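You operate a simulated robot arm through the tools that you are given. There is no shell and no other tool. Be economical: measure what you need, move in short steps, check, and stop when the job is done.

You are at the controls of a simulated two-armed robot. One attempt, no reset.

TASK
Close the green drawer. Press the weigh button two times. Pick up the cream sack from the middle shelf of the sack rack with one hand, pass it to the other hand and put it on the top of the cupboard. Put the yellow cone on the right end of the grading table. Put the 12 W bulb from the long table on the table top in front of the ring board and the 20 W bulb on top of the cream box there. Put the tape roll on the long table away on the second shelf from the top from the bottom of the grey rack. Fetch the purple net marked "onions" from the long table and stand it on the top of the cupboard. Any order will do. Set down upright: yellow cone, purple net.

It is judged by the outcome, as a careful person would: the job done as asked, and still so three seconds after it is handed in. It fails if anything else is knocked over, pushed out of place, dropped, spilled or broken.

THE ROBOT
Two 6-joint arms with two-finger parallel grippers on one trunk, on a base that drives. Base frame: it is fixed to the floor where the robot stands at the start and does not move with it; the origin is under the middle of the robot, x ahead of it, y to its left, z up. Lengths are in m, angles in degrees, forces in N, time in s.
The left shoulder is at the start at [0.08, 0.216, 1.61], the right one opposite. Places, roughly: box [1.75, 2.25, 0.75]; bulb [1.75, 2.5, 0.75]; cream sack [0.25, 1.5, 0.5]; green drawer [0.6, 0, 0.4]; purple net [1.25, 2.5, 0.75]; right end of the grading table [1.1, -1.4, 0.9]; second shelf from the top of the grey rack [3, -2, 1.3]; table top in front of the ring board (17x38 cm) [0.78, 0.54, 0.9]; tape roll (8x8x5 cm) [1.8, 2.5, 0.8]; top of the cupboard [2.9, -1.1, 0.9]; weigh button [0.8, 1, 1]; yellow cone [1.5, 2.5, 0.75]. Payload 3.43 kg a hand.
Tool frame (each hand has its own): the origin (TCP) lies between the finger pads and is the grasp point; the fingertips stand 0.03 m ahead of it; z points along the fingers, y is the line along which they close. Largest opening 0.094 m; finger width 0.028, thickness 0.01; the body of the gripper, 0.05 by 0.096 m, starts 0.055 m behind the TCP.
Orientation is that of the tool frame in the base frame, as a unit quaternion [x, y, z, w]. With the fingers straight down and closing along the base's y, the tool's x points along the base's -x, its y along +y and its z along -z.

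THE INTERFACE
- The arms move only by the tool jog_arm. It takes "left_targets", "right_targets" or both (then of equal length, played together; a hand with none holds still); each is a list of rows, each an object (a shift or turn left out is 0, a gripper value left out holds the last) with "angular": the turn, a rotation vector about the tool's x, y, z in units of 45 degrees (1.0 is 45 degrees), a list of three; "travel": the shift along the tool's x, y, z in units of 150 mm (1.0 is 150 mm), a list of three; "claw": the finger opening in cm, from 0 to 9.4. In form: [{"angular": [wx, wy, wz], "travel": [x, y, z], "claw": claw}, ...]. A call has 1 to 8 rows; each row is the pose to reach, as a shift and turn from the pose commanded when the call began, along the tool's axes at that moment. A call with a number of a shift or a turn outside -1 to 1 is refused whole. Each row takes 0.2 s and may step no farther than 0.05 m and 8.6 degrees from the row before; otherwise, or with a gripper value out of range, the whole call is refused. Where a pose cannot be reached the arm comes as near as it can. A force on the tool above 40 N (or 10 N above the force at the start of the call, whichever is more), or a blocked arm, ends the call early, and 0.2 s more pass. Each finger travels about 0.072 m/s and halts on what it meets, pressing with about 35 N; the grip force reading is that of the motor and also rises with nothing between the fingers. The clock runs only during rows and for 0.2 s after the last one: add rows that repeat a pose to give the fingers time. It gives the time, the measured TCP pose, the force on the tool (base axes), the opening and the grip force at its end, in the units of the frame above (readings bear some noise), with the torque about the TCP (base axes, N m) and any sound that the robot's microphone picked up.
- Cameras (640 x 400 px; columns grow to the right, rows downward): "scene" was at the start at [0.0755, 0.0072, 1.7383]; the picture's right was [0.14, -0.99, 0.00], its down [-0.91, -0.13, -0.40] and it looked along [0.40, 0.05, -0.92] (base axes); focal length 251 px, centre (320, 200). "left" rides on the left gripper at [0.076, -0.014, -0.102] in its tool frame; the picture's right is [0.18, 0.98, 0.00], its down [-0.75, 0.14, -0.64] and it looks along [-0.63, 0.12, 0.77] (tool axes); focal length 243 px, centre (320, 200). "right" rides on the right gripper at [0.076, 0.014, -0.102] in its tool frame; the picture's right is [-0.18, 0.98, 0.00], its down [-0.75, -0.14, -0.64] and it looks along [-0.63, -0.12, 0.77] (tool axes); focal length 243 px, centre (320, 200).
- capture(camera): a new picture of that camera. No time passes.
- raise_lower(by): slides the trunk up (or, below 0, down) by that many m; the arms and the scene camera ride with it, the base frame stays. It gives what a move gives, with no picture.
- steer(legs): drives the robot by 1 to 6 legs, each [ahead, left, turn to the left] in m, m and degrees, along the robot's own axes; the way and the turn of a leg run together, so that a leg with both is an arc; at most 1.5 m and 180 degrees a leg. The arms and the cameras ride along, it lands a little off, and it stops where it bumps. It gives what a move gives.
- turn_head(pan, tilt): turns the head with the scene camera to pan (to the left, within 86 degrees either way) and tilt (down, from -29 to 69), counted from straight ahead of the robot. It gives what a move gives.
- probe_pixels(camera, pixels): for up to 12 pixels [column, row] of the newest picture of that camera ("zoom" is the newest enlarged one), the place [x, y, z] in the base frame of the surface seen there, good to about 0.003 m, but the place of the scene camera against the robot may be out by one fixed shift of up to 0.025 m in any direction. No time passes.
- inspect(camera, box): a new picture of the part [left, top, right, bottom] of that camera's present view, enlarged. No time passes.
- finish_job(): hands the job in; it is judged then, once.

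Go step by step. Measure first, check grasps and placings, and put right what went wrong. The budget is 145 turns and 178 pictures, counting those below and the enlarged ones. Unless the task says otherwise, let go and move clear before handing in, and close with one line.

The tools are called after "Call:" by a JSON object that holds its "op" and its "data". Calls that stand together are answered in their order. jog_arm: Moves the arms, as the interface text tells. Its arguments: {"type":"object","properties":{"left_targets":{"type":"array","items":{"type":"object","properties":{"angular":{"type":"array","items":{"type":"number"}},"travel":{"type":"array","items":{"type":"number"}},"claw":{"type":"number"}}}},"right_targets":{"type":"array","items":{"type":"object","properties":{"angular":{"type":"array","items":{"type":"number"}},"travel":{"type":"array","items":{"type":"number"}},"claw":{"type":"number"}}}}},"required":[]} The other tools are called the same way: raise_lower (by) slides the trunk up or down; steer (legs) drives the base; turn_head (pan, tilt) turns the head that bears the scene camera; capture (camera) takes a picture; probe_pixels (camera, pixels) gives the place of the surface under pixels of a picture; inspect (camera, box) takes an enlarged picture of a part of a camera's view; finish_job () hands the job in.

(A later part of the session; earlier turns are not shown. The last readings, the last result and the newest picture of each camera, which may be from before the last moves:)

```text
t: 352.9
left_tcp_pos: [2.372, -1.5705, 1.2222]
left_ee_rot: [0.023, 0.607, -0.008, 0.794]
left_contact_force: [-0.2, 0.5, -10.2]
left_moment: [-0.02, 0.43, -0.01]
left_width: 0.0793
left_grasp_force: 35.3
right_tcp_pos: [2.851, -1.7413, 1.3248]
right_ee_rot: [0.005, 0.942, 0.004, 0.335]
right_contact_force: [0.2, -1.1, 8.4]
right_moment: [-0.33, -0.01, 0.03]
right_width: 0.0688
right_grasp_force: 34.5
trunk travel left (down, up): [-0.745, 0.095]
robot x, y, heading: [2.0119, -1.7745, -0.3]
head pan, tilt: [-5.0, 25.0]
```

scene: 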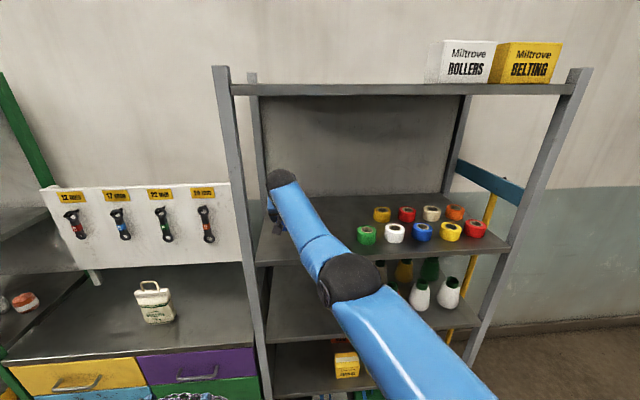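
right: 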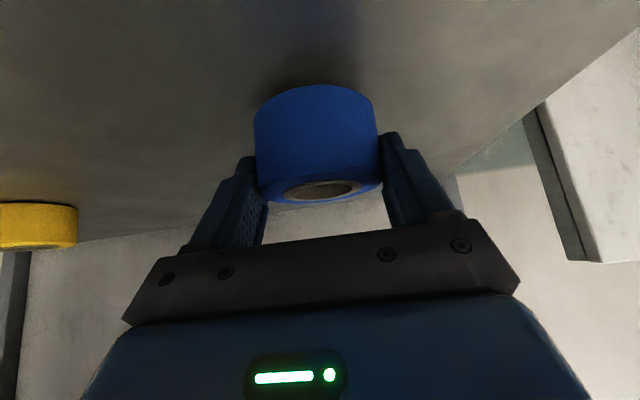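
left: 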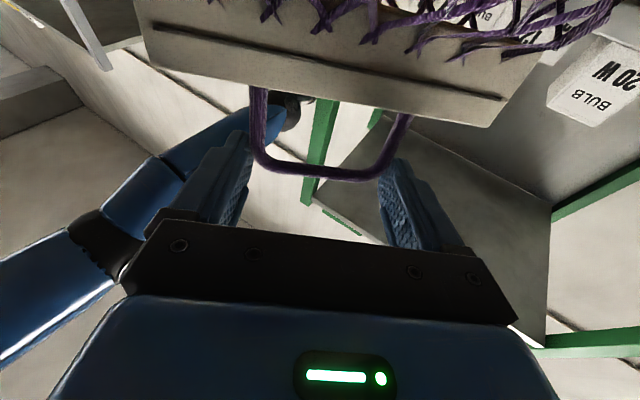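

Contact (8 N). I open the fingers and rise.

Call:
{"op": "jog_arm", "data": {"right_targets": [{"claw": 7.6}, {"claw": 8.5}, {"claw": 9.4}, {"claw": 9.4}]}}

Call:
{"op": "raise_lower", "data": {"by": 0.095}}

Call:
{"op": "capture", "data": {"camera": "right"}}

Call:
{"op": "turn_head", "data": {"pan": -80, "tilt": 35}}

Call:
{"op": "capture", "data": {"camera": "scene"}}

```text
t: 353.9
left_tcp_pos: [2.3738, -1.5703, 1.2213]
left_ee_rot: [0.024, 0.607, -0.009, 0.794]
left_contact_force: [-0.7, 0.2, -10.5]
left_moment: [-0.07, 0.38, 0.02]
left_width: 0.0792
left_grasp_force: 34.5
right_tcp_pos: [2.8503, -1.7414, 1.3204]
right_ee_rot: [0.005, 0.943, 0.003, 0.333]
right_contact_force: [0.6, 0.4, 0.6]
right_moment: [-0.02, -0.01, -0.01]
right_width: 0.0941
right_grasp_force: 0.0
trunk travel left (down, up): [-0.745, 0.095]
robot x, y, heading: [2.0083, -1.7748, -0.3]
head pan, tilt: [-5.0, 25.0]
```

```text
t: 355.2
left_tcp_pos: [2.373, -1.571, 1.3157]
left_ee_rot: [0.023, 0.606, -0.008, 0.795]
left_contact_force: [0.2, 0.2, -10.1]
left_moment: [-0.03, 0.37, 0.01]
left_width: 0.0793
left_grasp_force: 35.0
right_tcp_pos: [2.8505, -1.741, 1.4164]
right_ee_rot: [0.005, 0.943, 0.003, 0.333]
right_contact_force: [0.3, -0.1, -0.9]
right_moment: [-0.03, 0.02, 0.0]
right_width: 0.0938
right_grasp_force: 0.1
trunk travel left (down, up): [-0.84, 0.0]
robot x, y, heading: [2.008, -1.777, -0.3]
head pan, tilt: [-5.0, 25.0]
```

```text
61 pictures are left
```

right: 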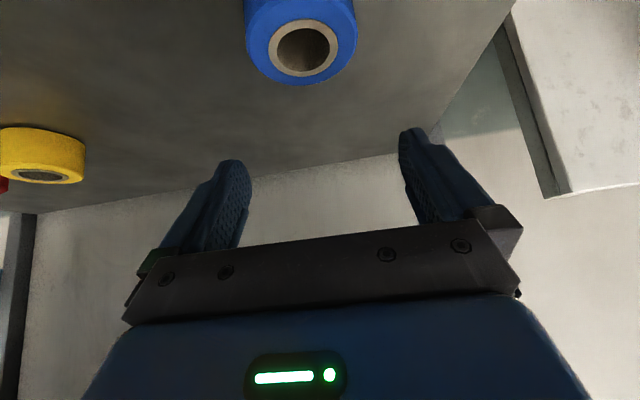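

```text
t: 356.6
left_tcp_pos: [2.3727, -1.5697, 1.3166]
left_ee_rot: [0.024, 0.607, -0.009, 0.795]
left_contact_force: [0.2, -0.3, -9.4]
left_moment: [-0.05, 0.39, 0.03]
left_width: 0.0794
left_grasp_force: 34.6
right_tcp_pos: [2.8511, -1.742, 1.4167]
right_ee_rot: [0.005, 0.943, 0.004, 0.333]
right_contact_force: [-0.5, 0.4, 0.1]
right_moment: [-0.02, 0.02, 0.0]
right_width: 0.094
right_grasp_force: 0.1
trunk travel left (down, up): [-0.84, 0.0]
robot x, y, heading: [2.0116, -1.7819, -0.1]
head pan, tilt: [-80.0, 35.0]
```

```text
60 pictures are left
```

scene: 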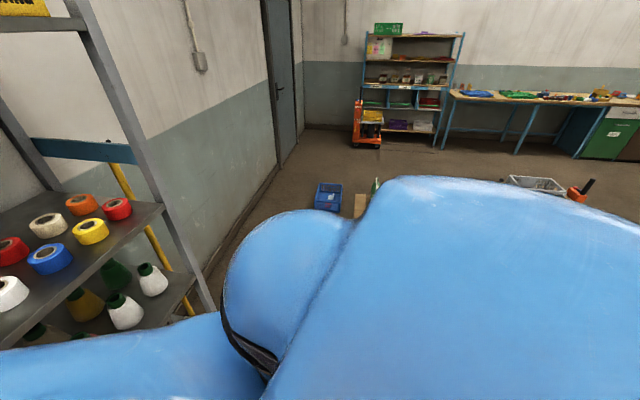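

The tape lies flat on the shelf and the hand is clear above. I level the right hand while drawing it back out of the rack.

Call:
{"op": "jog_arm", "data": {"right_targets": [{"angular": [0, -0.15, 0], "travel": [0.12, 0, -0.1]}, {"angular": [0, -0.3, 0], "travel": [0.24, 0, -0.2]}, {"angular": [0, -0.47, 0], "travel": [0.36, 0, -0.3]}, {"angular": [0, -0.64, 0], "travel": [0.48, 0, -0.4]}, {"angular": [0, -0.82, 0], "travel": [0.6, 0, -0.5]}, {"angular": [0, -1, 0], "travel": [0.75, 0, -0.62]}]}}

Call:
{"op": "jog_arm", "data": {"right_targets": [{"travel": [0, 0, -0.3], "claw": 5}, {"travel": [0, 0, -0.6], "claw": 2}, {"travel": [0, 0, -0.9], "claw": 0}]}}

Call:
{"op": "turn_head", "data": {"pan": 0, "tilt": 35}}

Call:
{"op": "capture", "data": {"camera": "scene"}}

```text
t: 358.0
left_tcp_pos: [2.3701, -1.5695, 1.3165]
left_ee_rot: [0.024, 0.606, -0.008, 0.795]
left_contact_force: [0.0, 0.3, -10.5]
left_moment: [-0.04, 0.42, 0.03]
left_width: 0.0795
left_grasp_force: 35.7
right_tcp_pos: [2.7012, -1.7427, 1.4192]
right_ee_rot: [0.006, 0.742, 0.001, 0.67]
right_contact_force: [-0.7, 0.7, -0.2]
right_moment: [0.02, 0.01, 0.03]
right_width: 0.0941
right_grasp_force: 0.0
trunk travel left (down, up): [-0.84, 0.0]
robot x, y, heading: [2.0086, -1.7747, -0.3]
head pan, tilt: [-80.0, 35.0]
```

```text
t: 358.8
left_tcp_pos: [2.3699, -1.5713, 1.3166]
left_ee_rot: [0.025, 0.606, -0.009, 0.795]
left_contact_force: [-0.1, 0.0, -9.5]
left_moment: [-0.06, 0.42, -0.01]
left_width: 0.0793
left_grasp_force: 34.7
right_tcp_pos: [2.5666, -1.7404, 1.4328]
right_ee_rot: [0.006, 0.743, 0.002, 0.669]
right_contact_force: [-0.5, -0.4, 0.3]
right_moment: [-0.02, 0.01, -0.01]
right_width: 0.0001
right_grasp_force: 12.6
trunk travel left (down, up): [-0.84, 0.0]
robot x, y, heading: [2.0144, -1.7796, -0.1]
head pan, tilt: [-80.0, 35.0]
```

```text
t: 360.4
left_tcp_pos: [2.3721, -1.57, 1.3177]
left_ee_rot: [0.024, 0.607, -0.009, 0.794]
left_contact_force: [1.5, 0.6, -9.4]
left_moment: [-0.01, 0.37, 0.0]
left_width: 0.0792
left_grasp_force: 34.8
right_tcp_pos: [2.5707, -1.7402, 1.432]
right_ee_rot: [0.005, 0.743, 0.002, 0.669]
right_contact_force: [0.8, -0.1, 0.6]
right_moment: [-0.03, 0.01, -0.03]
right_width: 0.0
right_grasp_force: 32.7
trunk travel left (down, up): [-0.84, 0.0]
robot x, y, heading: [2.0107, -1.7753, -0.1]
head pan, tilt: [0.0, 35.0]
```

```text
59 pictures are left
```

scene: 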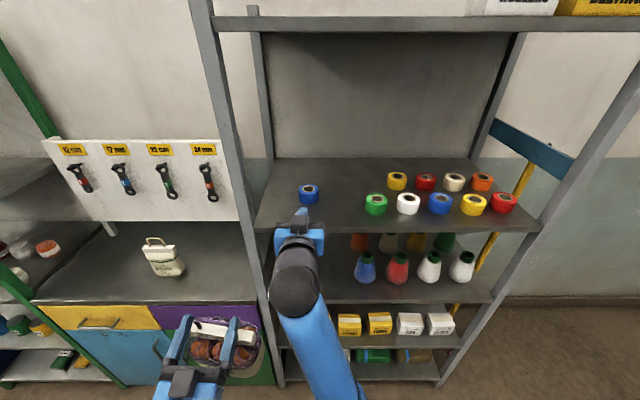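

The tape is on the second shelf at (309,193). Now the net: drive back left so the left hand faces the free spot at y≈−0.9, level the hand and extend it.

Call:
{"op": "steer", "data": {"legs": [[0, 0.68, 0]]}}

Call:
{"op": "jog_arm", "data": {"left_targets": [{"angular": [0, 0.1, 0], "travel": [0.12, 0, 0.18]}, {"angular": [0, 0.2, 0], "travel": [0.24, 0, 0.37]}, {"angular": [0, 0.28, 0], "travel": [0.36, 0, 0.55]}, {"angular": [0, 0.338, 0], "travel": [0.48, 0, 0.73]}, {"angular": [0, 0.338, 0], "travel": [0.48, 0, 0.73]}]}}

Call:
{"op": "capture", "data": {"camera": "scene"}}

```text
t: 364.1
left_tcp_pos: [2.3737, -0.9028, 1.3164]
left_ee_rot: [0.023, 0.607, -0.006, 0.795]
left_contact_force: [-0.2, -0.8, -10.7]
left_moment: [-0.09, 0.44, -0.02]
left_width: 0.0792
left_grasp_force: 35.0
right_tcp_pos: [2.5717, -1.072, 1.4313]
right_ee_rot: [0.006, 0.744, 0.003, 0.668]
right_contact_force: [0.4, -0.6, 0.2]
right_moment: [0.0, 0.02, 0.01]
right_width: 0.0
right_grasp_force: 33.1
trunk travel left (down, up): [-0.84, 0.0]
robot x, y, heading: [2.0116, -1.1083, -0.3]
head pan, tilt: [0.0, 35.0]
```

```text
t: 365.3
left_tcp_pos: [2.4966, -0.8811, 1.2763]
left_ee_rot: [0.026, 0.707, -0.006, 0.707]
left_contact_force: [0.6, 0.3, -8.7]
left_moment: [-0.03, 0.03, 0.0]
left_width: 0.0791
left_grasp_force: 34.9
left hand out of reach, approached as far as the arm can: row 1, 2, 3, 4, 5
right_tcp_pos: [2.5705, -1.0679, 1.4324]
right_ee_rot: [0.006, 0.743, 0.001, 0.669]
right_contact_force: [-0.5, 0.1, -0.5]
right_moment: [0.0, 0.0, -0.01]
right_width: 0.0
right_grasp_force: 33.4
trunk travel left (down, up): [-0.84, 0.0]
robot x, y, heading: [2.0131, -1.1059, 0.0]
head pan, tilt: [0.0, 35.0]
```

```text
58 pictures are left
```

scene: 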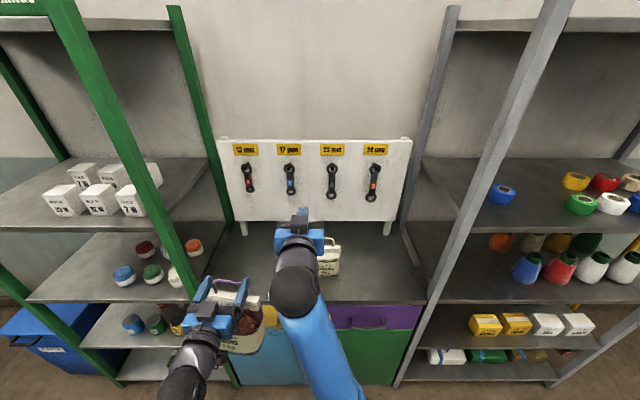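

The net hangs straight again. I extend the left hand further and then drive forward over the cupboard.

Call:
{"op": "jog_arm", "data": {"left_targets": [{"travel": [0.1, -0.03, 0.25]}, {"travel": [0.2, -0.06, 0.5]}, {"travel": [0.3, -0.1, 0.75]}, {"travel": [0.4, -0.13, 0.9]}]}}

Call:
{"op": "steer", "data": {"legs": [[0.17, 0, 0]]}}

Call:
{"op": "capture", "data": {"camera": "scene"}}

Call:
{"op": "capture", "data": {"camera": "left"}}

```text
t: 366.3
left_tcp_pos: [2.6308, -0.89, 1.2128]
left_ee_rot: [0.028, 0.706, -0.008, 0.708]
left_contact_force: [-0.3, -0.5, -10.2]
left_moment: [-0.06, 0.03, 0.03]
left_width: 0.0793
left_grasp_force: 34.8
left hand out of reach, approached as far as the arm can: row 1, 2, 3, 4
right_tcp_pos: [2.5727, -1.07, 1.4313]
right_ee_rot: [0.006, 0.744, 0.002, 0.668]
right_contact_force: [-0.1, -0.3, -0.5]
right_moment: [-0.01, -0.06, -0.02]
right_width: 0.0001
right_grasp_force: 32.8
trunk travel left (down, up): [-0.84, 0.0]
robot x, y, heading: [2.0122, -1.1106, -0.1]
head pan, tilt: [0.0, 35.0]
```

```text
t: 367.7
left_tcp_pos: [2.796, -0.8906, 1.2149]
left_ee_rot: [0.028, 0.705, -0.009, 0.709]
left_contact_force: [-0.2, 0.3, -9.5]
left_moment: [-0.1, 0.08, 0.01]
left_width: 0.0793
left_grasp_force: 34.8
right_tcp_pos: [2.739, -1.0704, 1.4337]
right_ee_rot: [0.005, 0.743, 0.003, 0.669]
right_contact_force: [0.4, 0.9, -0.4]
right_moment: [-0.01, 0.0, 0.01]
right_width: 0.0
right_grasp_force: 33.1
trunk travel left (down, up): [-0.84, 0.0]
robot x, y, heading: [2.1841, -1.1105, -0.2]
head pan, tilt: [0.0, 35.0]
```

```text
57 pictures are left
```

scene: 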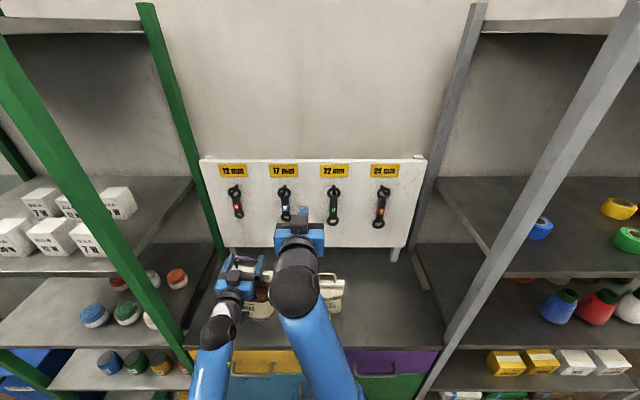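

```text
56 pictures are left
```

left: 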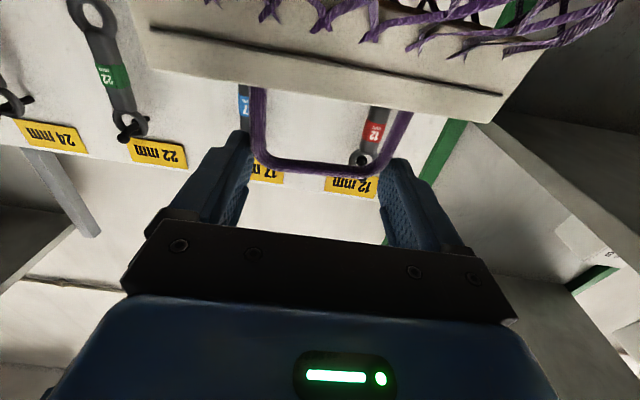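

The net is above the cupboard top at (2.80,−0.89). I lower with the trunk toward contact.

Call:
{"op": "raise_lower", "data": {"by": -0.075}}

Call:
{"op": "raise_lower", "data": {"by": -0.01}}

Call:
{"op": "raise_lower", "data": {"by": -0.006}}

Call:
{"op": "inspect", "data": {"camera": "scene", "box": [180, 220, 380, 345]}}

```text
t: 368.9
left_tcp_pos: [2.7979, -0.8889, 1.142]
left_ee_rot: [0.028, 0.703, -0.008, 0.71]
left_contact_force: [0.4, 1.7, 3.7]
left_moment: [-0.21, -0.43, 0.07]
left_width: 0.0792
left_grasp_force: 34.6
right_tcp_pos: [2.7425, -1.0694, 1.3583]
right_ee_rot: [0.005, 0.744, 0.003, 0.669]
right_contact_force: [-0.1, 0.5, 0.3]
right_moment: [-0.01, -0.02, -0.02]
right_width: 0.0
right_grasp_force: 33.8
trunk travel left (down, up): [-0.765, 0.075]
robot x, y, heading: [2.1889, -1.1123, -0.2]
head pan, tilt: [0.0, 35.0]
```

```text
t: 369.6
left_tcp_pos: [2.7984, -0.8874, 1.1398]
left_ee_rot: [0.026, 0.696, -0.006, 0.717]
left_contact_force: [-5.6, 0.7, 10.8]
left_moment: [-0.42, 0.89, -0.15]
left_width: 0.0793
left_grasp_force: 34.8
right_tcp_pos: [2.7403, -1.0696, 1.3489]
right_ee_rot: [0.005, 0.743, 0.002, 0.669]
right_contact_force: [-0.4, 0.1, 0.3]
right_moment: [-0.02, 0.04, 0.0]
right_width: 0.0001
right_grasp_force: 33.0
trunk travel left (down, up): [-0.755, 0.085]
robot x, y, heading: [2.1825, -1.1102, -0.1]
head pan, tilt: [0.0, 35.0]
stopped: the force on the tool passed its limit at 41 N (the readings are from after the stop); the commanded pose is now the measured one
```

```text
t: 370.2
left_tcp_pos: [2.797, -0.8881, 1.1404]
left_ee_rot: [0.027, 0.692, -0.005, 0.722]
left_contact_force: [0.4, 3.8, 30.0]
left_moment: [-0.36, -0.91, 0.07]
left_width: 0.0791
left_grasp_force: 35.8
right_tcp_pos: [2.7377, -1.0695, 1.3446]
right_ee_rot: [0.006, 0.743, 0.003, 0.669]
right_contact_force: [-0.2, 0.1, -0.6]
right_moment: [-0.01, 0.0, 0.01]
right_width: 0.0
right_grasp_force: 33.3
trunk travel left (down, up): [-0.749, 0.091]
robot x, y, heading: [2.1865, -1.1077, -0.1]
head pan, tilt: [0.0, 35.0]
```

```text
3.20 times, centred on (280, 282) of scene
```

zoom: 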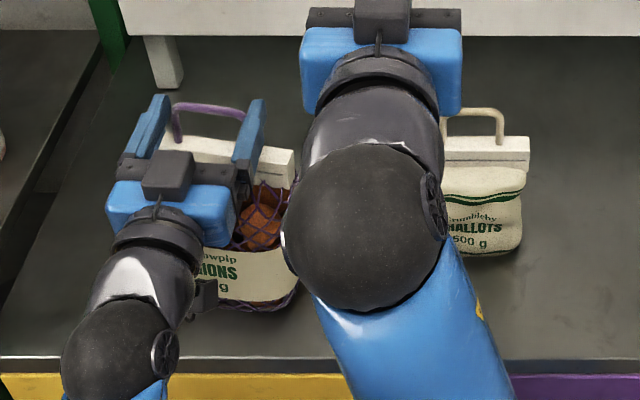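

The net touches at TCP z 1.14 (the loop slipped ~2 cm through the grip, consistent with the picture). I ease the load, then open.

Call:
{"op": "raise_lower", "data": {"by": 0.01}}

Call:
{"op": "capture", "data": {"camera": "left"}}

```text
t: 370.7
left_tcp_pos: [2.7983, -0.8875, 1.1398]
left_ee_rot: [0.028, 0.699, -0.006, 0.715]
left_contact_force: [2.3, 4.3, 7.4]
left_moment: [0.45, -0.89, 0.16]
left_width: 0.0791
left_grasp_force: 34.8
right_tcp_pos: [2.7408, -1.0679, 1.3527]
right_ee_rot: [0.005, 0.743, 0.003, 0.669]
right_contact_force: [-1.1, -0.1, 0.1]
right_moment: [0.02, 0.0, 0.01]
right_width: 0.0001
right_grasp_force: 33.3
trunk travel left (down, up): [-0.759, 0.081]
robot x, y, heading: [2.1887, -1.1078, 0.1]
head pan, tilt: [0.0, 35.0]
```

```text
54 pictures are left
```

left: 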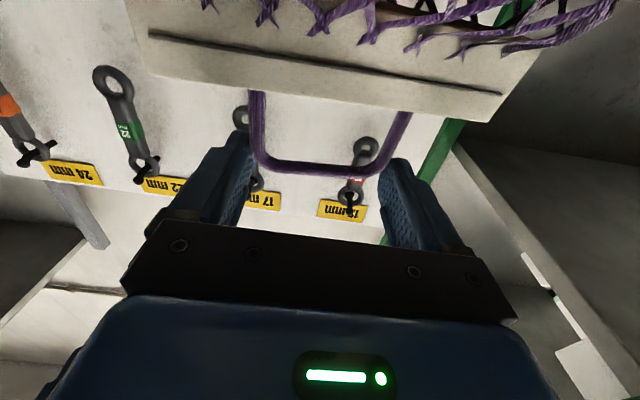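

I probe flap and handle points to check that the net stands upright before letting go.

Call:
{"op": "probe_pixels", "data": {"camera": "left", "pixels": [[165, 78], [480, 115], [258, 105], [402, 120], [315, 170], [320, 90], [300, 45], [470, 85]]}}

```text
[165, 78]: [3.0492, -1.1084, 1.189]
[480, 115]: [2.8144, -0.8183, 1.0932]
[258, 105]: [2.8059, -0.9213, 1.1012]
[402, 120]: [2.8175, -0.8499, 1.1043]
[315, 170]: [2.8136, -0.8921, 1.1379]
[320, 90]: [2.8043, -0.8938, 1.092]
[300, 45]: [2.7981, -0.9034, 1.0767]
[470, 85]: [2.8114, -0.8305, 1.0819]
```

Crossbar at z 1.138 means the bottom is at 0.898, flat on the top and upright. I open and pull the left hand straight back.

Call:
{"op": "jog_arm", "data": {"left_targets": [{"claw": 8.3}, {"claw": 9}, {"claw": 9.4}, {"claw": 9.4}, {"claw": 9.4, "travel": [0, 0, -0.15]}, {"travel": [0, 0, -0.4]}, {"travel": [0, 0, -0.65]}]}}

Call:
{"op": "steer", "data": {"legs": [[-0.2, 0, 0]]}}

Call:
{"op": "capture", "data": {"camera": "scene"}}

```text
t: 372.3
left_tcp_pos: [2.7001, -0.885, 1.1414]
left_ee_rot: [0.027, 0.697, -0.006, 0.716]
left_contact_force: [0.1, -0.3, 0.0]
left_moment: [-0.03, 0.01, -0.01]
left_width: 0.0941
left_grasp_force: 0.2
right_tcp_pos: [2.7403, -1.0695, 1.353]
right_ee_rot: [0.005, 0.743, 0.002, 0.669]
right_contact_force: [-0.9, 0.8, -0.2]
right_moment: [-0.01, 0.01, -0.01]
right_width: 0.0
right_grasp_force: 32.8
trunk travel left (down, up): [-0.759, 0.081]
robot x, y, heading: [2.1873, -1.1087, -0.1]
head pan, tilt: [0.0, 35.0]
```

```text
t: 373.9
left_tcp_pos: [2.5027, -0.8824, 1.1373]
left_ee_rot: [0.026, 0.699, -0.005, 0.714]
left_contact_force: [1.0, 0.3, -0.8]
left_moment: [-0.02, -0.04, 0.02]
left_width: 0.0941
left_grasp_force: 0.1
right_tcp_pos: [2.545, -1.0684, 1.3495]
right_ee_rot: [0.004, 0.745, 0.004, 0.667]
right_contact_force: [0.7, 0.3, -0.6]
right_moment: [-0.01, -0.03, -0.01]
right_width: 0.0001
right_grasp_force: 32.7
trunk travel left (down, up): [-0.759, 0.081]
robot x, y, heading: [1.9816, -1.1029, -0.1]
head pan, tilt: [0.0, 35.0]
```

```text
53 pictures are left
```

scene: 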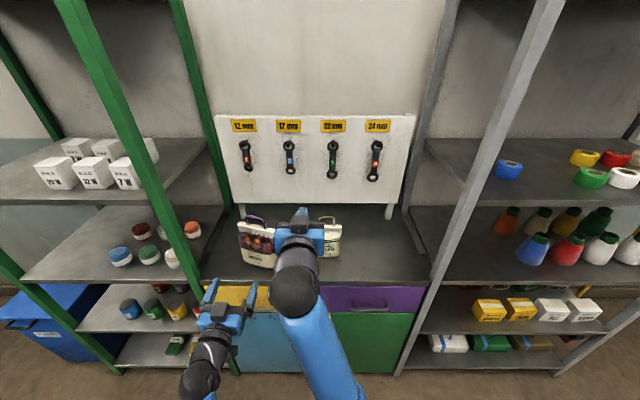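

The net stands on the cupboard beside the sack. Now I prepare the hands for the 12 W bulb (right, pitched ~30° and lower) and the cone (left, slightly pitched and higher).

Call:
{"op": "jog_arm", "data": {"left_targets": [{"angular": [0, 0.07, 0], "travel": [-0.12, 0, 0]}, {"angular": [0, 0.14, 0], "travel": [-0.24, 0, 0]}, {"angular": [0, 0.2, 0], "travel": [-0.36, 0, 0]}, {"angular": [0, 0.27, 0], "travel": [-0.48, 0, 0]}, {"angular": [0, 0.34, 0], "travel": [-0.58, 0, 0]}, {"angular": [0, 0.4, 0], "travel": [-0.67, 0, 0], "claw": 0}], "right_targets": [{"angular": [0, 0.09, 0], "travel": [0.15, 0, 0]}, {"angular": [0, 0.18, 0], "travel": [0.3, 0, 0]}, {"angular": [0, 0.27, 0], "travel": [0.45, 0, 0]}, {"angular": [0, 0.36, 0], "travel": [0.6, 0, 0]}, {"angular": [0, 0.45, 0], "travel": [0.75, 0, 0], "claw": 4}, {"angular": [0, 0.53, 0], "travel": [0.9, 0, 0], "claw": 6}]}}

Call:
{"op": "jog_arm", "data": {"right_targets": [{"travel": [0.25, 0, 0.15]}, {"travel": [0.5, 0, 0.3]}, {"travel": [0.75, 0, 0.43]}, {"travel": [1, 0, 0.57]}]}}

Call:
{"op": "steer", "data": {"legs": [[0, 1.35, 0], [0, 1.3, 0], [-0.29, 0, 0], [0, 0, 90]]}}

Call:
{"op": "turn_head", "data": {"pan": 0, "tilt": 45}}

Call:
{"op": "capture", "data": {"camera": "scene"}}

```text
t: 375.4
left_tcp_pos: [2.4927, -0.8498, 1.2438]
left_ee_rot: [0.032, 0.801, -0.008, 0.598]
left_contact_force: [0.6, -0.2, 0.5]
left_moment: [0.0, -0.01, -0.01]
left_width: 0.0384
left_grasp_force: 0.4
left hand out of reach, approached as far as the arm can: row 2, 3, 4, 5, 6
right_tcp_pos: [2.527, -1.0648, 1.2176]
right_ee_rot: [0.003, 0.866, 0.004, 0.5]
right_contact_force: [0.4, 0.6, -0.1]
right_moment: [0.0, -0.01, 0.0]
right_width: 0.06
right_grasp_force: 0.0
trunk travel left (down, up): [-0.759, 0.081]
robot x, y, heading: [1.9828, -1.1101, 0.0]
head pan, tilt: [0.0, 35.0]
```

```text
t: 376.4
left_tcp_pos: [2.4912, -0.849, 1.2454]
left_ee_rot: [0.032, 0.8, -0.008, 0.599]
left_contact_force: [-0.3, 0.1, -0.2]
left_moment: [-0.02, -0.05, -0.01]
left_width: 0.0001
left_grasp_force: 32.8
right_tcp_pos: [2.5265, -1.0657, 1.0449]
right_ee_rot: [0.003, 0.866, 0.005, 0.501]
right_contact_force: [-0.2, -0.4, -0.5]
right_moment: [-0.01, 0.02, 0.0]
right_width: 0.0598
right_grasp_force: 0.1
trunk travel left (down, up): [-0.759, 0.081]
robot x, y, heading: [1.9801, -1.1014, 0.2]
head pan, tilt: [0.0, 35.0]
```

```text
t: 394.7
left_tcp_pos: [1.4148, 2.0581, 1.2446]
left_ee_rot: [-0.545, 0.587, 0.419, 0.427]
left_contact_force: [0.8, -0.5, -0.3]
left_moment: [0.01, 0.01, -0.02]
left_width: 0.0
left_grasp_force: 32.9
right_tcp_pos: [1.6322, 2.0958, 1.0445]
right_ee_rot: [-0.612, 0.612, 0.358, 0.35]
right_contact_force: [-0.1, -0.2, -0.8]
right_moment: [0.01, 0.0, 0.02]
right_width: 0.0602
right_grasp_force: 0.2
trunk travel left (down, up): [-0.759, 0.081]
robot x, y, heading: [1.678, 1.5514, 90.6]
head pan, tilt: [0.0, 35.0]
```

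```text
t: 395.4
left_tcp_pos: [1.4145, 2.058, 1.2448]
left_ee_rot: [-0.546, 0.586, 0.42, 0.427]
left_contact_force: [-0.5, 0.7, 0.3]
left_moment: [0.0, -0.02, -0.01]
left_width: 0.0
left_grasp_force: 33.0
right_tcp_pos: [1.6307, 2.0955, 1.0452]
right_ee_rot: [0.612, -0.612, -0.359, -0.35]
right_contact_force: [0.1, 0.5, 1.1]
right_moment: [-0.03, -0.02, 0.0]
right_width: 0.06
right_grasp_force: 0.2
trunk travel left (down, up): [-0.759, 0.081]
robot x, y, heading: [1.6761, 1.5507, 90.5]
head pan, tilt: [0.0, 45.0]
```

```text
52 pictures are left
```

scene: 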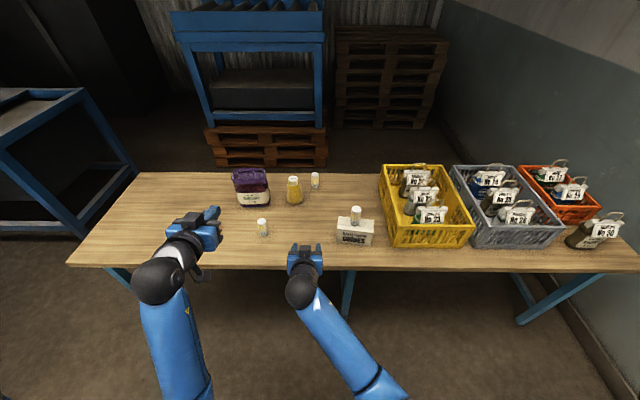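

Hands are as planned. I drive forward 20 cm, lower the trunk and measure the 12 W bulb with the right camera.

Call:
{"op": "steer", "data": {"legs": [[0.2, 0, -0.5]]}}

Call:
{"op": "raise_lower", "data": {"by": -0.19}}

Call:
{"op": "capture", "data": {"camera": "right"}}

```text
t: 397.0
left_tcp_pos: [1.4167, 2.2535, 1.2472]
left_ee_rot: [-0.542, 0.588, 0.419, 0.43]
left_contact_force: [0.4, -1.2, 0.6]
left_moment: [0.0, 0.01, 0.04]
left_width: 0.0
left_grasp_force: 33.3
right_tcp_pos: [1.6329, 2.2873, 1.0457]
right_ee_rot: [-0.609, 0.613, 0.358, 0.352]
right_contact_force: [0.7, -1.1, 0.6]
right_moment: [0.04, 0.01, 0.03]
right_width: 0.0602
right_grasp_force: 0.1
trunk travel left (down, up): [-0.759, 0.081]
robot x, y, heading: [1.6794, 1.747, 90.0]
head pan, tilt: [0.0, 45.0]
```

```text
t: 399.1
left_tcp_pos: [1.417, 2.2568, 1.0549]
left_ee_rot: [-0.543, 0.588, 0.418, 0.429]
left_contact_force: [-0.3, -0.1, 0.7]
left_moment: [0.03, 0.03, -0.01]
left_width: 0.0
left_grasp_force: 33.3
right_tcp_pos: [1.6332, 2.2914, 0.8543]
right_ee_rot: [-0.61, 0.614, 0.357, 0.352]
right_contact_force: [-0.1, 0.6, 0.7]
right_moment: [0.0, -0.02, 0.04]
right_width: 0.0598
right_grasp_force: 0.0
trunk travel left (down, up): [-0.569, 0.271]
robot x, y, heading: [1.6755, 1.7476, 90.3]
head pan, tilt: [0.0, 45.0]
```

```text
51 pictures are left
```

right: 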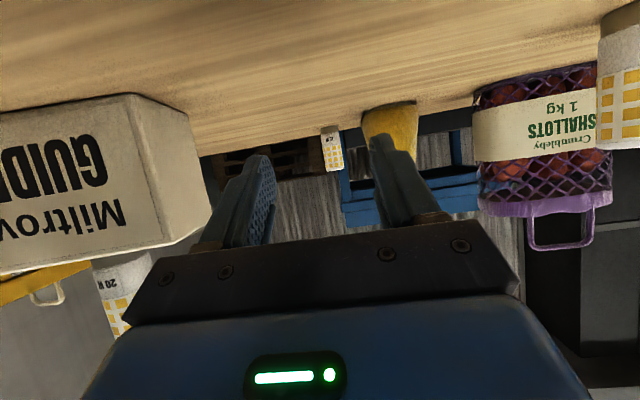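

Call:
{"op": "probe_pixels", "data": {"camera": "right", "pixels": [[331, 150], [323, 150], [340, 150], [333, 168], [390, 120], [365, 120], [415, 115], [170, 230], [199, 150], [610, 120]]}}

```text
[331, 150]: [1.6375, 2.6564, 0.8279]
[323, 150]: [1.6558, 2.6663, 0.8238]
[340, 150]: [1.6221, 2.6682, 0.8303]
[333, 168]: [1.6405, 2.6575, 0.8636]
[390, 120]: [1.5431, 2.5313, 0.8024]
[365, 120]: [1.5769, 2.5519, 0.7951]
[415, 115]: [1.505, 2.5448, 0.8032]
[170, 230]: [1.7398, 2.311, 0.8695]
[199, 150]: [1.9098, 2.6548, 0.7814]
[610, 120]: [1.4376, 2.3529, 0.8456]
```

The 12 W bulb axis is (1.639,2.674); the cone axis ≈(1.541,2.568). I drive 18 cm ahead, then extend the right hand to the bulb.

Call:
{"op": "steer", "data": {"legs": [[0.18, 0, -0.3]]}}

Call:
{"op": "jog_arm", "data": {"right_targets": [{"travel": [-0.11, -0.04, 0.19]}, {"travel": [-0.22, -0.04, 0.38]}, {"travel": [-0.33, -0.04, 0.57]}]}}

Call:
{"op": "capture", "data": {"camera": "right"}}

```text
t: 400.6
left_tcp_pos: [1.4196, 2.4336, 1.0555]
left_ee_rot: [-0.542, 0.589, 0.417, 0.43]
left_contact_force: [-0.2, -0.1, 0.5]
left_moment: [0.01, -0.04, 0.02]
left_width: 0.0
left_grasp_force: 33.3
right_tcp_pos: [1.6371, 2.4691, 0.8561]
right_ee_rot: [-0.608, 0.615, 0.357, 0.353]
right_contact_force: [-0.7, 0.2, -0.5]
right_moment: [0.02, -0.01, 0.01]
right_width: 0.06
right_grasp_force: 0.1
trunk travel left (down, up): [-0.569, 0.271]
robot x, y, heading: [1.6769, 1.9273, 89.8]
head pan, tilt: [0.0, 45.0]
```

```text
t: 401.4
left_tcp_pos: [1.4204, 2.4361, 1.0527]
left_ee_rot: [-0.542, 0.59, 0.416, 0.429]
left_contact_force: [-0.2, 0.1, 0.7]
left_moment: [0.04, -0.01, 0.02]
left_width: 0.0
left_grasp_force: 33.0
right_tcp_pos: [1.6431, 2.5694, 0.856]
right_ee_rot: [-0.61, 0.615, 0.355, 0.351]
right_contact_force: [-0.9, -0.5, 0.0]
right_moment: [0.01, -0.01, 0.03]
right_width: 0.0597
right_grasp_force: 0.1
trunk travel left (down, up): [-0.569, 0.271]
robot x, y, heading: [1.6746, 1.9251, 89.8]
head pan, tilt: [0.0, 45.0]
```

```text
50 pictures are left
```

right: 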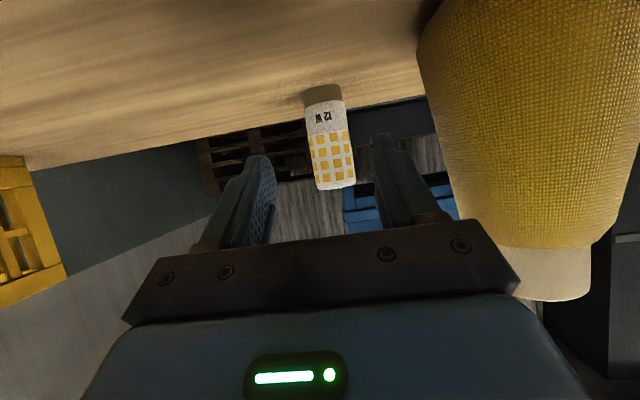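

The bulb is centred between the fingers, with the cone safely beside. I continue 10.5 cm and close.

Call:
{"op": "jog_arm", "data": {"right_targets": [{"travel": [-0.07, 0, 0.21]}, {"travel": [-0.14, 0, 0.42]}, {"travel": [-0.28, 0, 0.64]}, {"travel": [-0.28, 0, 0.64], "claw": 4.5}, {"travel": [-0.28, 0, 0.64], "claw": 3}, {"travel": [-0.28, 0, 0.64], "claw": 2}, {"travel": [-0.28, 0, 0.64], "claw": 2}]}}

Call:
{"op": "capture", "data": {"camera": "right"}}

```text
t: 403.0
left_tcp_pos: [1.4203, 2.4357, 1.0537]
left_ee_rot: [-0.542, 0.59, 0.417, 0.43]
left_contact_force: [-0.1, -0.4, -0.2]
left_moment: [-0.01, 0.02, 0.04]
left_width: 0.0001
left_grasp_force: 33.0
right_tcp_pos: [1.6413, 2.674, 0.8423]
right_ee_rot: [-0.609, 0.615, 0.357, 0.351]
right_contact_force: [0.1, -1.1, 0.2]
right_moment: [0.01, -0.01, -0.04]
right_width: 0.0411
right_grasp_force: 34.9
trunk travel left (down, up): [-0.569, 0.271]
robot x, y, heading: [1.6766, 1.925, 89.9]
head pan, tilt: [0.0, 45.0]
```

```text
49 pictures are left
```

right: 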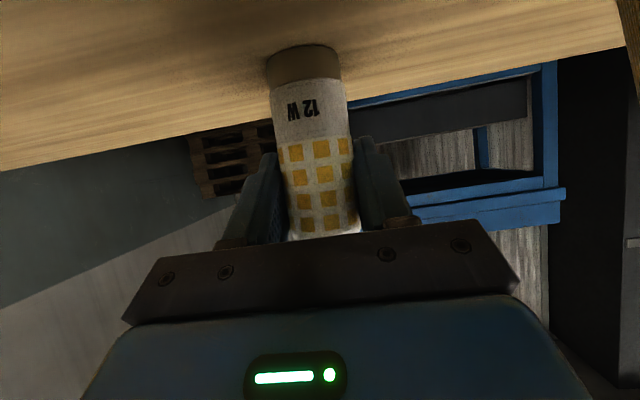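

The 12 W bulb is in the right hand. I raise the trunk, back off, and lift/retract the right hand so the left can go for the cone.

Call:
{"op": "raise_lower", "data": {"by": 0.2}}

Call:
{"op": "steer", "data": {"legs": [[-0.3, 0, 0], [0, -0.12, 0]]}}

Call:
{"op": "jog_arm", "data": {"right_targets": [{"travel": [-0.12, 0, -0.24]}, {"travel": [-0.24, 0, -0.48]}, {"travel": [-0.36, 0, -0.72]}, {"travel": [-0.5, 0, -0.85]}], "left_targets": [{"travel": [0.25, 0, 0.07]}, {"travel": [0.5, 0, 0.15]}, {"travel": [0.75, 0, 0.22], "claw": 5}, {"travel": [1, 0, 0.3], "claw": 9.4}]}}

Call:
{"op": "jog_arm", "data": {"right_targets": [{"travel": [-0.2, 0, -0.2]}, {"travel": [-0.4, 0, -0.4]}, {"travel": [-0.6, 0, -0.6]}, {"travel": [-0.8, 0, -0.7]}]}}

Call:
{"op": "capture", "data": {"camera": "scene"}}

Call:
{"op": "capture", "data": {"camera": "left"}}

```text
t: 405.2
left_tcp_pos: [1.4192, 2.4347, 1.254]
left_ee_rot: [-0.542, 0.59, 0.417, 0.43]
left_contact_force: [0.4, 0.7, -0.9]
left_moment: [-0.03, -0.02, -0.01]
left_width: 0.0
left_grasp_force: 32.4
right_tcp_pos: [1.6406, 2.6744, 1.0424]
right_ee_rot: [-0.608, 0.616, 0.356, 0.352]
right_contact_force: [0.1, -0.3, -1.7]
right_moment: [0.05, -0.01, 0.0]
right_width: 0.0411
right_grasp_force: 35.1
trunk travel left (down, up): [-0.769, 0.071]
robot x, y, heading: [1.678, 1.9239, 89.8]
head pan, tilt: [0.0, 45.0]
```

```text
t: 408.1
left_tcp_pos: [1.5302, 2.1385, 1.2539]
left_ee_rot: [-0.543, 0.589, 0.415, 0.431]
left_contact_force: [-0.4, -0.2, 0.5]
left_moment: [0.01, 0.0, -0.01]
left_width: 0.0
left_grasp_force: 33.0
right_tcp_pos: [1.7515, 2.3779, 1.0434]
right_ee_rot: [-0.609, 0.615, 0.355, 0.354]
right_contact_force: [-0.2, -0.4, -1.1]
right_moment: [-0.02, -0.02, -0.07]
right_width: 0.0411
right_grasp_force: 34.5
trunk travel left (down, up): [-0.769, 0.071]
robot x, y, heading: [1.7953, 1.6294, 90.0]
head pan, tilt: [0.0, 45.0]
```

```text
t: 409.1
left_tcp_pos: [1.531, 2.1406, 1.0992]
left_ee_rot: [-0.542, 0.589, 0.418, 0.43]
left_contact_force: [1.0, 0.2, -1.0]
left_moment: [-0.01, -0.03, 0.0]
left_width: 0.0799
left_grasp_force: 0.1
right_tcp_pos: [1.7582, 2.3037, 1.1722]
right_ee_rot: [-0.609, 0.616, 0.356, 0.352]
right_contact_force: [-0.1, 0.0, -0.2]
right_moment: [-0.03, -0.01, 0.02]
right_width: 0.0409
right_grasp_force: 35.1
trunk travel left (down, up): [-0.769, 0.071]
robot x, y, heading: [1.7956, 1.6326, 90.1]
head pan, tilt: [0.0, 45.0]
```

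```text
t: 410.1
left_tcp_pos: [1.5297, 2.14, 1.099]
left_ee_rot: [-0.543, 0.589, 0.417, 0.429]
left_contact_force: [0.0, 0.2, 0.0]
left_moment: [0.0, 0.01, -0.02]
left_width: 0.0938
left_grasp_force: 0.0
right_tcp_pos: [1.7574, 2.2715, 1.3294]
right_ee_rot: [-0.61, 0.615, 0.356, 0.351]
right_contact_force: [-0.4, 0.2, -1.4]
right_moment: [0.01, -0.01, 0.0]
right_width: 0.041
right_grasp_force: 35.1
trunk travel left (down, up): [-0.769, 0.071]
robot x, y, heading: [1.794, 1.629, 90.0]
head pan, tilt: [0.0, 45.0]
```

```text
48 pictures are left
```

scene: 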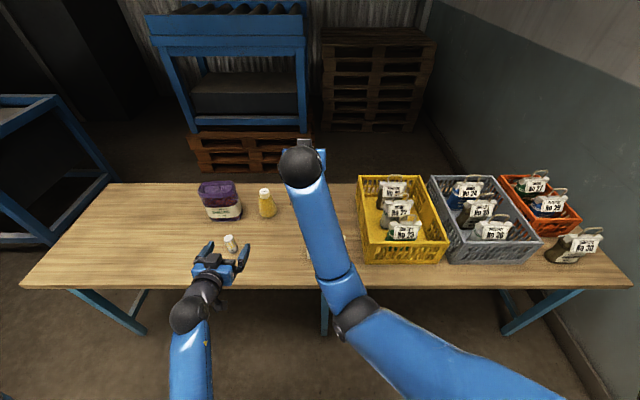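

```text
47 pictures are left
```

left: 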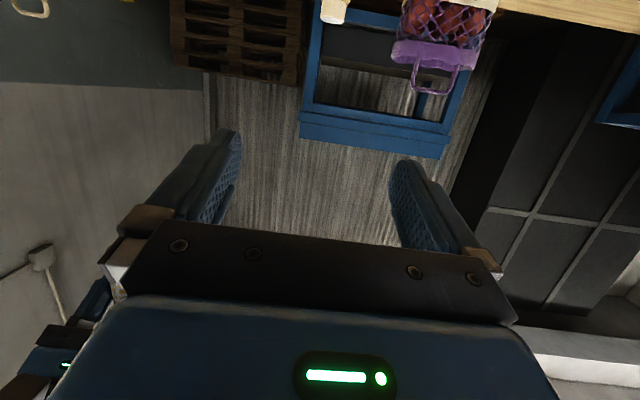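

The cone's white top appears at (335,10) in the left view, aligned. I drive 28 cm ahead, lower the trunk and look again.

Call:
{"op": "steer", "data": {"legs": [[0.27, 0, 0]]}}

Call:
{"op": "raise_lower", "data": {"by": -0.195}}

Call:
{"op": "capture", "data": {"camera": "left"}}

Call:
{"op": "probe_pixels", "data": {"camera": "left", "pixels": [[320, 100], [320, 60], [320, 30], [290, 60], [350, 60], [320, 130]]}}

```text
t: 411.9
left_tcp_pos: [1.5292, 2.4004, 1.1012]
left_ee_rot: [-0.543, 0.588, 0.419, 0.43]
left_contact_force: [1.2, -1.2, -0.4]
left_moment: [-0.03, 0.0, -0.02]
left_width: 0.0938
left_grasp_force: 0.1
right_tcp_pos: [1.7564, 2.5322, 1.3315]
right_ee_rot: [-0.609, 0.614, 0.359, 0.352]
right_contact_force: [0.2, 0.0, -0.3]
right_moment: [0.0, -0.03, -0.01]
right_width: 0.0409
right_grasp_force: 35.3
trunk travel left (down, up): [-0.769, 0.071]
robot x, y, heading: [1.7896, 1.8931, 90.1]
head pan, tilt: [0.0, 45.0]
```

```text
t: 414.1
left_tcp_pos: [1.5301, 2.4028, 0.9032]
left_ee_rot: [-0.543, 0.589, 0.417, 0.429]
left_contact_force: [0.1, -0.5, -0.1]
left_moment: [-0.03, 0.0, -0.04]
left_width: 0.0938
left_grasp_force: 0.0
right_tcp_pos: [1.7569, 2.5362, 1.1324]
right_ee_rot: [-0.61, 0.615, 0.356, 0.351]
right_contact_force: [0.4, -0.3, -1.0]
right_moment: [-0.03, 0.0, 0.01]
right_width: 0.0411
right_grasp_force: 35.1
trunk travel left (down, up): [-0.574, 0.266]
robot x, y, heading: [1.7908, 1.8921, 90.0]
head pan, tilt: [0.0, 45.0]
```

```text
46 pictures are left
```

left: 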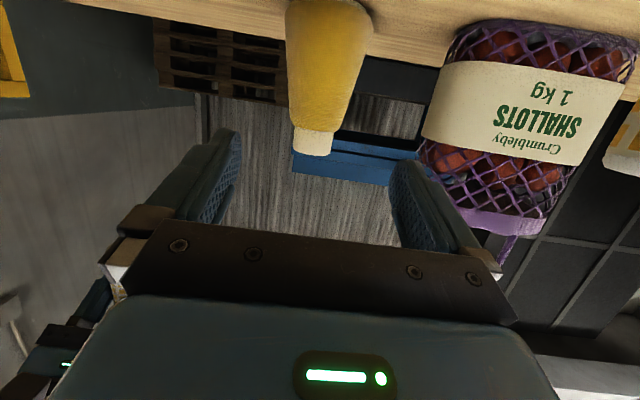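

```text
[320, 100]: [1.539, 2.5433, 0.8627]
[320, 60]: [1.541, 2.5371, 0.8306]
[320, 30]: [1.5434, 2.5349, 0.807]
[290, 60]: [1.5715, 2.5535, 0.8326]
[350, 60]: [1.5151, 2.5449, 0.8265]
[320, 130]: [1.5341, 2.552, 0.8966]
```

The cone axis is (1.542,2.570); its white top cylinder is at z≈0.89–0.93. I move in with TCP z≈0.905 and grip that.

Call:
{"op": "jog_arm", "data": {"left_targets": [{"travel": [-0.08, 0, 0.27]}, {"travel": [-0.16, 0, 0.54]}, {"travel": [-0.24, -0.01, 0.8]}]}}

Call:
{"op": "jog_arm", "data": {"left_targets": [{"travel": [-0.08, 0, 0.27]}, {"travel": [-0.08, 0, 0.27], "claw": 7.5}, {"travel": [-0.08, 0, 0.27], "claw": 5}, {"travel": [-0.08, 0, 0.27], "claw": 3}, {"travel": [-0.08, 0, 0.27], "claw": 2}, {"travel": [-0.08, 0, 0.27], "claw": 2}]}}

Call:
{"op": "capture", "data": {"camera": "left"}}

```text
t: 414.9
left_tcp_pos: [1.5382, 2.5264, 0.9036]
left_ee_rot: [-0.543, 0.589, 0.417, 0.429]
left_contact_force: [-0.3, -0.7, 0.0]
left_moment: [0.01, 0.01, 0.05]
left_width: 0.0939
left_grasp_force: 0.1
right_tcp_pos: [1.7577, 2.5373, 1.1328]
right_ee_rot: [-0.61, 0.615, 0.356, 0.35]
right_contact_force: [-0.7, -0.6, -0.5]
right_moment: [0.01, -0.01, 0.0]
right_width: 0.0409
right_grasp_force: 35.2
trunk travel left (down, up): [-0.574, 0.266]
robot x, y, heading: [1.79, 1.893, 90.1]
head pan, tilt: [0.0, 45.0]
```

```text
t: 416.3
left_tcp_pos: [1.5383, 2.57, 0.9042]
left_ee_rot: [-0.543, 0.589, 0.417, 0.429]
left_contact_force: [0.4, 0.4, -0.2]
left_moment: [0.03, -0.01, -0.01]
left_width: 0.0627
left_grasp_force: 35.2
right_tcp_pos: [1.7564, 2.5367, 1.1335]
right_ee_rot: [-0.609, 0.614, 0.358, 0.351]
right_contact_force: [-0.3, -0.2, 0.1]
right_moment: [0.01, -0.01, -0.04]
right_width: 0.0409
right_grasp_force: 35.2
trunk travel left (down, up): [-0.574, 0.266]
robot x, y, heading: [1.7898, 1.8928, 90.0]
head pan, tilt: [0.0, 45.0]
```

```text
45 pictures are left
```

left: 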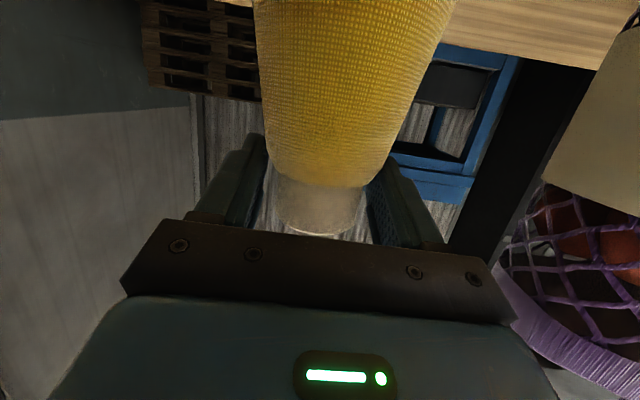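

The fingers closed at 6.3 cm on the upper cone with 35 N. I lift with the trunk and check that it holds.

Call:
{"op": "raise_lower", "data": {"by": 0.2}}

Call:
{"op": "capture", "data": {"camera": "left"}}

```text
t: 418.4
left_tcp_pos: [1.5381, 2.5709, 1.105]
left_ee_rot: [-0.543, 0.589, 0.417, 0.429]
left_contact_force: [0.1, 0.1, -1.7]
left_moment: [-0.02, 0.02, -0.04]
left_width: 0.0624
left_grasp_force: 35.5
right_tcp_pos: [1.7575, 2.5364, 1.3338]
right_ee_rot: [-0.611, 0.614, 0.357, 0.35]
right_contact_force: [-0.5, 0.5, -0.5]
right_moment: [0.02, -0.03, -0.03]
right_width: 0.0411
right_grasp_force: 34.8
trunk travel left (down, up): [-0.774, 0.066]
robot x, y, heading: [1.792, 1.8907, 89.8]
head pan, tilt: [0.0, 45.0]
```

```text
44 pictures are left
```

left: 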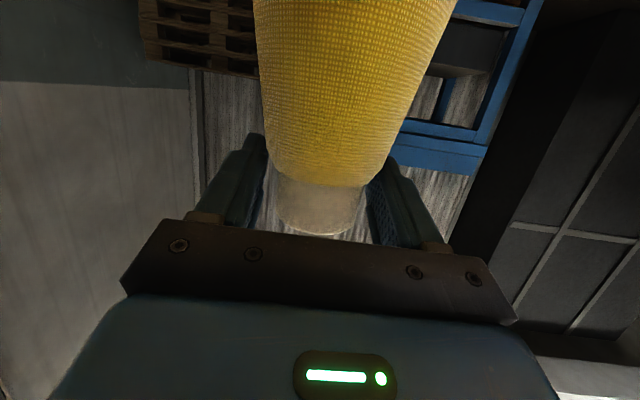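

The cone is held. I back away and drive down the aisle toward the right end of the grading table.

Call:
{"op": "steer", "data": {"legs": [[-0.3, 0, 0], [0, 0, -90], [0.3, 0, 0], [0, 0, -90], [1.5, 0, 0], [1.3, 0, 0]]}}

Call:
{"op": "turn_head", "data": {"pan": -50, "tilt": 40}}

Call:
{"op": "capture", "data": {"camera": "scene"}}

```text
t: 443.0
left_tcp_pos: [2.3575, -1.8846, 1.1054]
left_ee_rot: [0.59, 0.542, -0.43, 0.417]
left_contact_force: [-0.7, -0.8, -1.9]
left_moment: [0.02, 0.02, -0.02]
left_width: 0.0612
left_grasp_force: 34.7
right_tcp_pos: [2.1401, -1.8519, 1.334]
right_ee_rot: [0.615, 0.609, -0.352, 0.356]
right_contact_force: [0.5, 0.3, -1.0]
right_moment: [0.02, -0.05, 0.02]
right_width: 0.0409
right_grasp_force: 35.3
trunk travel left (down, up): [-0.774, 0.066]
robot x, y, heading: [2.1018, -1.2107, -89.9]
head pan, tilt: [0.0, 45.0]
```

```text
t: 444.2
left_tcp_pos: [2.3585, -1.8866, 1.1051]
left_ee_rot: [0.589, 0.543, -0.429, 0.417]
left_contact_force: [0.1, 0.6, -2.1]
left_moment: [-0.01, 0.01, 0.0]
left_width: 0.061
left_grasp_force: 35.3
right_tcp_pos: [2.1406, -1.8526, 1.3334]
right_ee_rot: [0.614, 0.61, -0.351, 0.358]
right_contact_force: [0.6, -0.3, 0.0]
right_moment: [-0.01, 0.0, 0.02]
right_width: 0.0409
right_grasp_force: 35.5
trunk travel left (down, up): [-0.774, 0.066]
robot x, y, heading: [2.1016, -1.2125, -89.8]
head pan, tilt: [-50.0, 40.0]
```

```text
43 pictures are left
```

scene: 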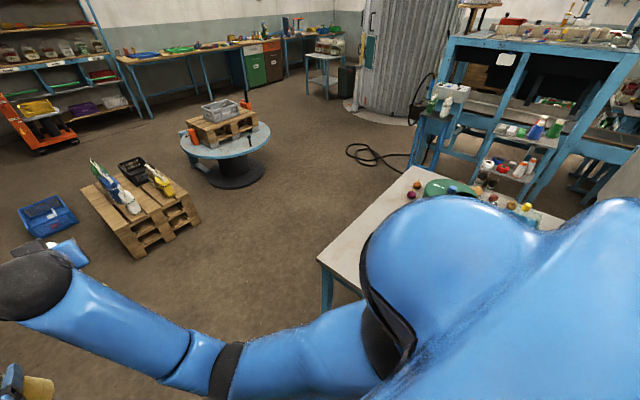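

I see the table's right end at (320,262)–(415,170), and pallets beyond. I probe distances to plan the way.

Call:
{"op": "probe_pixels", "data": {"camera": "scene", "pixels": [[320, 258], [413, 170], [372, 230], [195, 212], [135, 255], [90, 190], [190, 140], [265, 150], [410, 195], [425, 190], [500, 205], [350, 250]]}}

```text
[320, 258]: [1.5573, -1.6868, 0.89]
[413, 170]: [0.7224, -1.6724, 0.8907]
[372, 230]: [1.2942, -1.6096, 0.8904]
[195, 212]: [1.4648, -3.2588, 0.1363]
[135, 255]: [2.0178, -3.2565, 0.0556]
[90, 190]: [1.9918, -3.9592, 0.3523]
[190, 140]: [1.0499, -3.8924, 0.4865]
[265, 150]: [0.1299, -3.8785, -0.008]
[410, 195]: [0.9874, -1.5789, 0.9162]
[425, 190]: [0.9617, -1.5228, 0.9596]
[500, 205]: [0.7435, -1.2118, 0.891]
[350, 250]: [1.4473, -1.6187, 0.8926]
```

The table's right end (y −1.685, x 0.7–1.57) is free around x 1.3. I go round and face it from the south with the cone above z≈1.04.

Call:
{"op": "raise_lower", "data": {"by": 0.066}}

Call:
{"op": "steer", "data": {"legs": [[1.0, 0, 0], [0, 0, -179.8], [0, 0.54, 0]]}}

Call:
{"op": "turn_head", "data": {"pan": 10, "tilt": 45}}

Call:
{"op": "capture", "data": {"camera": "scene"}}

Call:
{"op": "capture", "data": {"camera": "left"}}

```text
t: 445.2
left_tcp_pos: [2.3583, -1.8866, 1.1694]
left_ee_rot: [0.589, 0.543, -0.429, 0.417]
left_contact_force: [0.2, -0.3, -1.9]
left_moment: [0.04, 0.0, 0.0]
left_width: 0.0615
left_grasp_force: 35.0
right_tcp_pos: [2.14, -1.8533, 1.399]
right_ee_rot: [0.614, 0.609, -0.351, 0.357]
right_contact_force: [-0.3, 0.4, -0.9]
right_moment: [0.0, 0.01, 0.0]
right_width: 0.0409
right_grasp_force: 35.5
trunk travel left (down, up): [-0.84, 0.0]
robot x, y, heading: [2.103, -1.2069, -90.1]
head pan, tilt: [-50.0, 40.0]
```

```text
t: 460.6
left_tcp_pos: [1.317, -1.5371, 1.1703]
left_ee_rot: [-0.537, 0.594, 0.414, 0.432]
left_contact_force: [0.2, 0.1, -1.5]
left_moment: [-0.01, -0.01, 0.03]
left_width: 0.0609
left_grasp_force: 34.9
right_tcp_pos: [1.5345, -1.574, 1.3995]
right_ee_rot: [-0.604, 0.62, 0.355, 0.354]
right_contact_force: [0.1, -0.7, -0.6]
right_moment: [0.0, 0.0, -0.01]
right_width: 0.0407
right_grasp_force: 34.9
trunk travel left (down, up): [-0.84, 0.0]
robot x, y, heading: [1.5566, -2.2207, 89.0]
head pan, tilt: [-50.0, 40.0]
```

```text
t: 461.9
left_tcp_pos: [1.3151, -1.5348, 1.1704]
left_ee_rot: [-0.537, 0.594, 0.413, 0.434]
left_contact_force: [0.2, 0.6, -2.1]
left_moment: [-0.01, -0.01, 0.0]
left_width: 0.0609
left_grasp_force: 35.3
right_tcp_pos: [1.5333, -1.5724, 1.3995]
right_ee_rot: [-0.604, 0.62, 0.354, 0.354]
right_contact_force: [0.1, 0.0, -1.5]
right_moment: [-0.03, 0.01, 0.01]
right_width: 0.041
right_grasp_force: 35.1
trunk travel left (down, up): [-0.84, 0.0]
robot x, y, heading: [1.5583, -2.2165, 89.0]
head pan, tilt: [10.0, 45.0]
```

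```text
42 pictures are left
```

scene: 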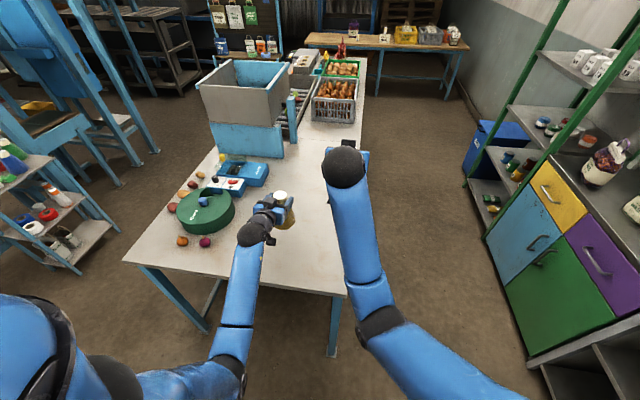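

```text
41 pictures are left
```

left: 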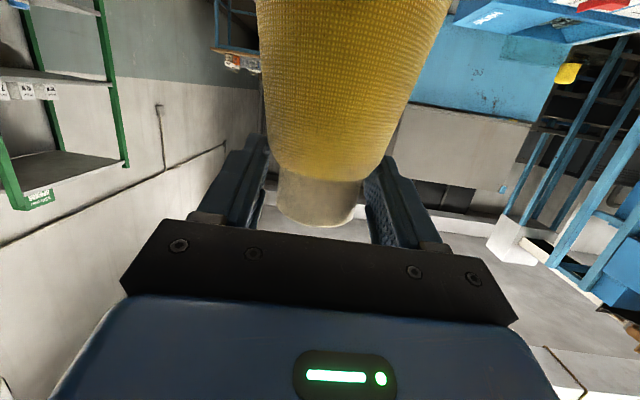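

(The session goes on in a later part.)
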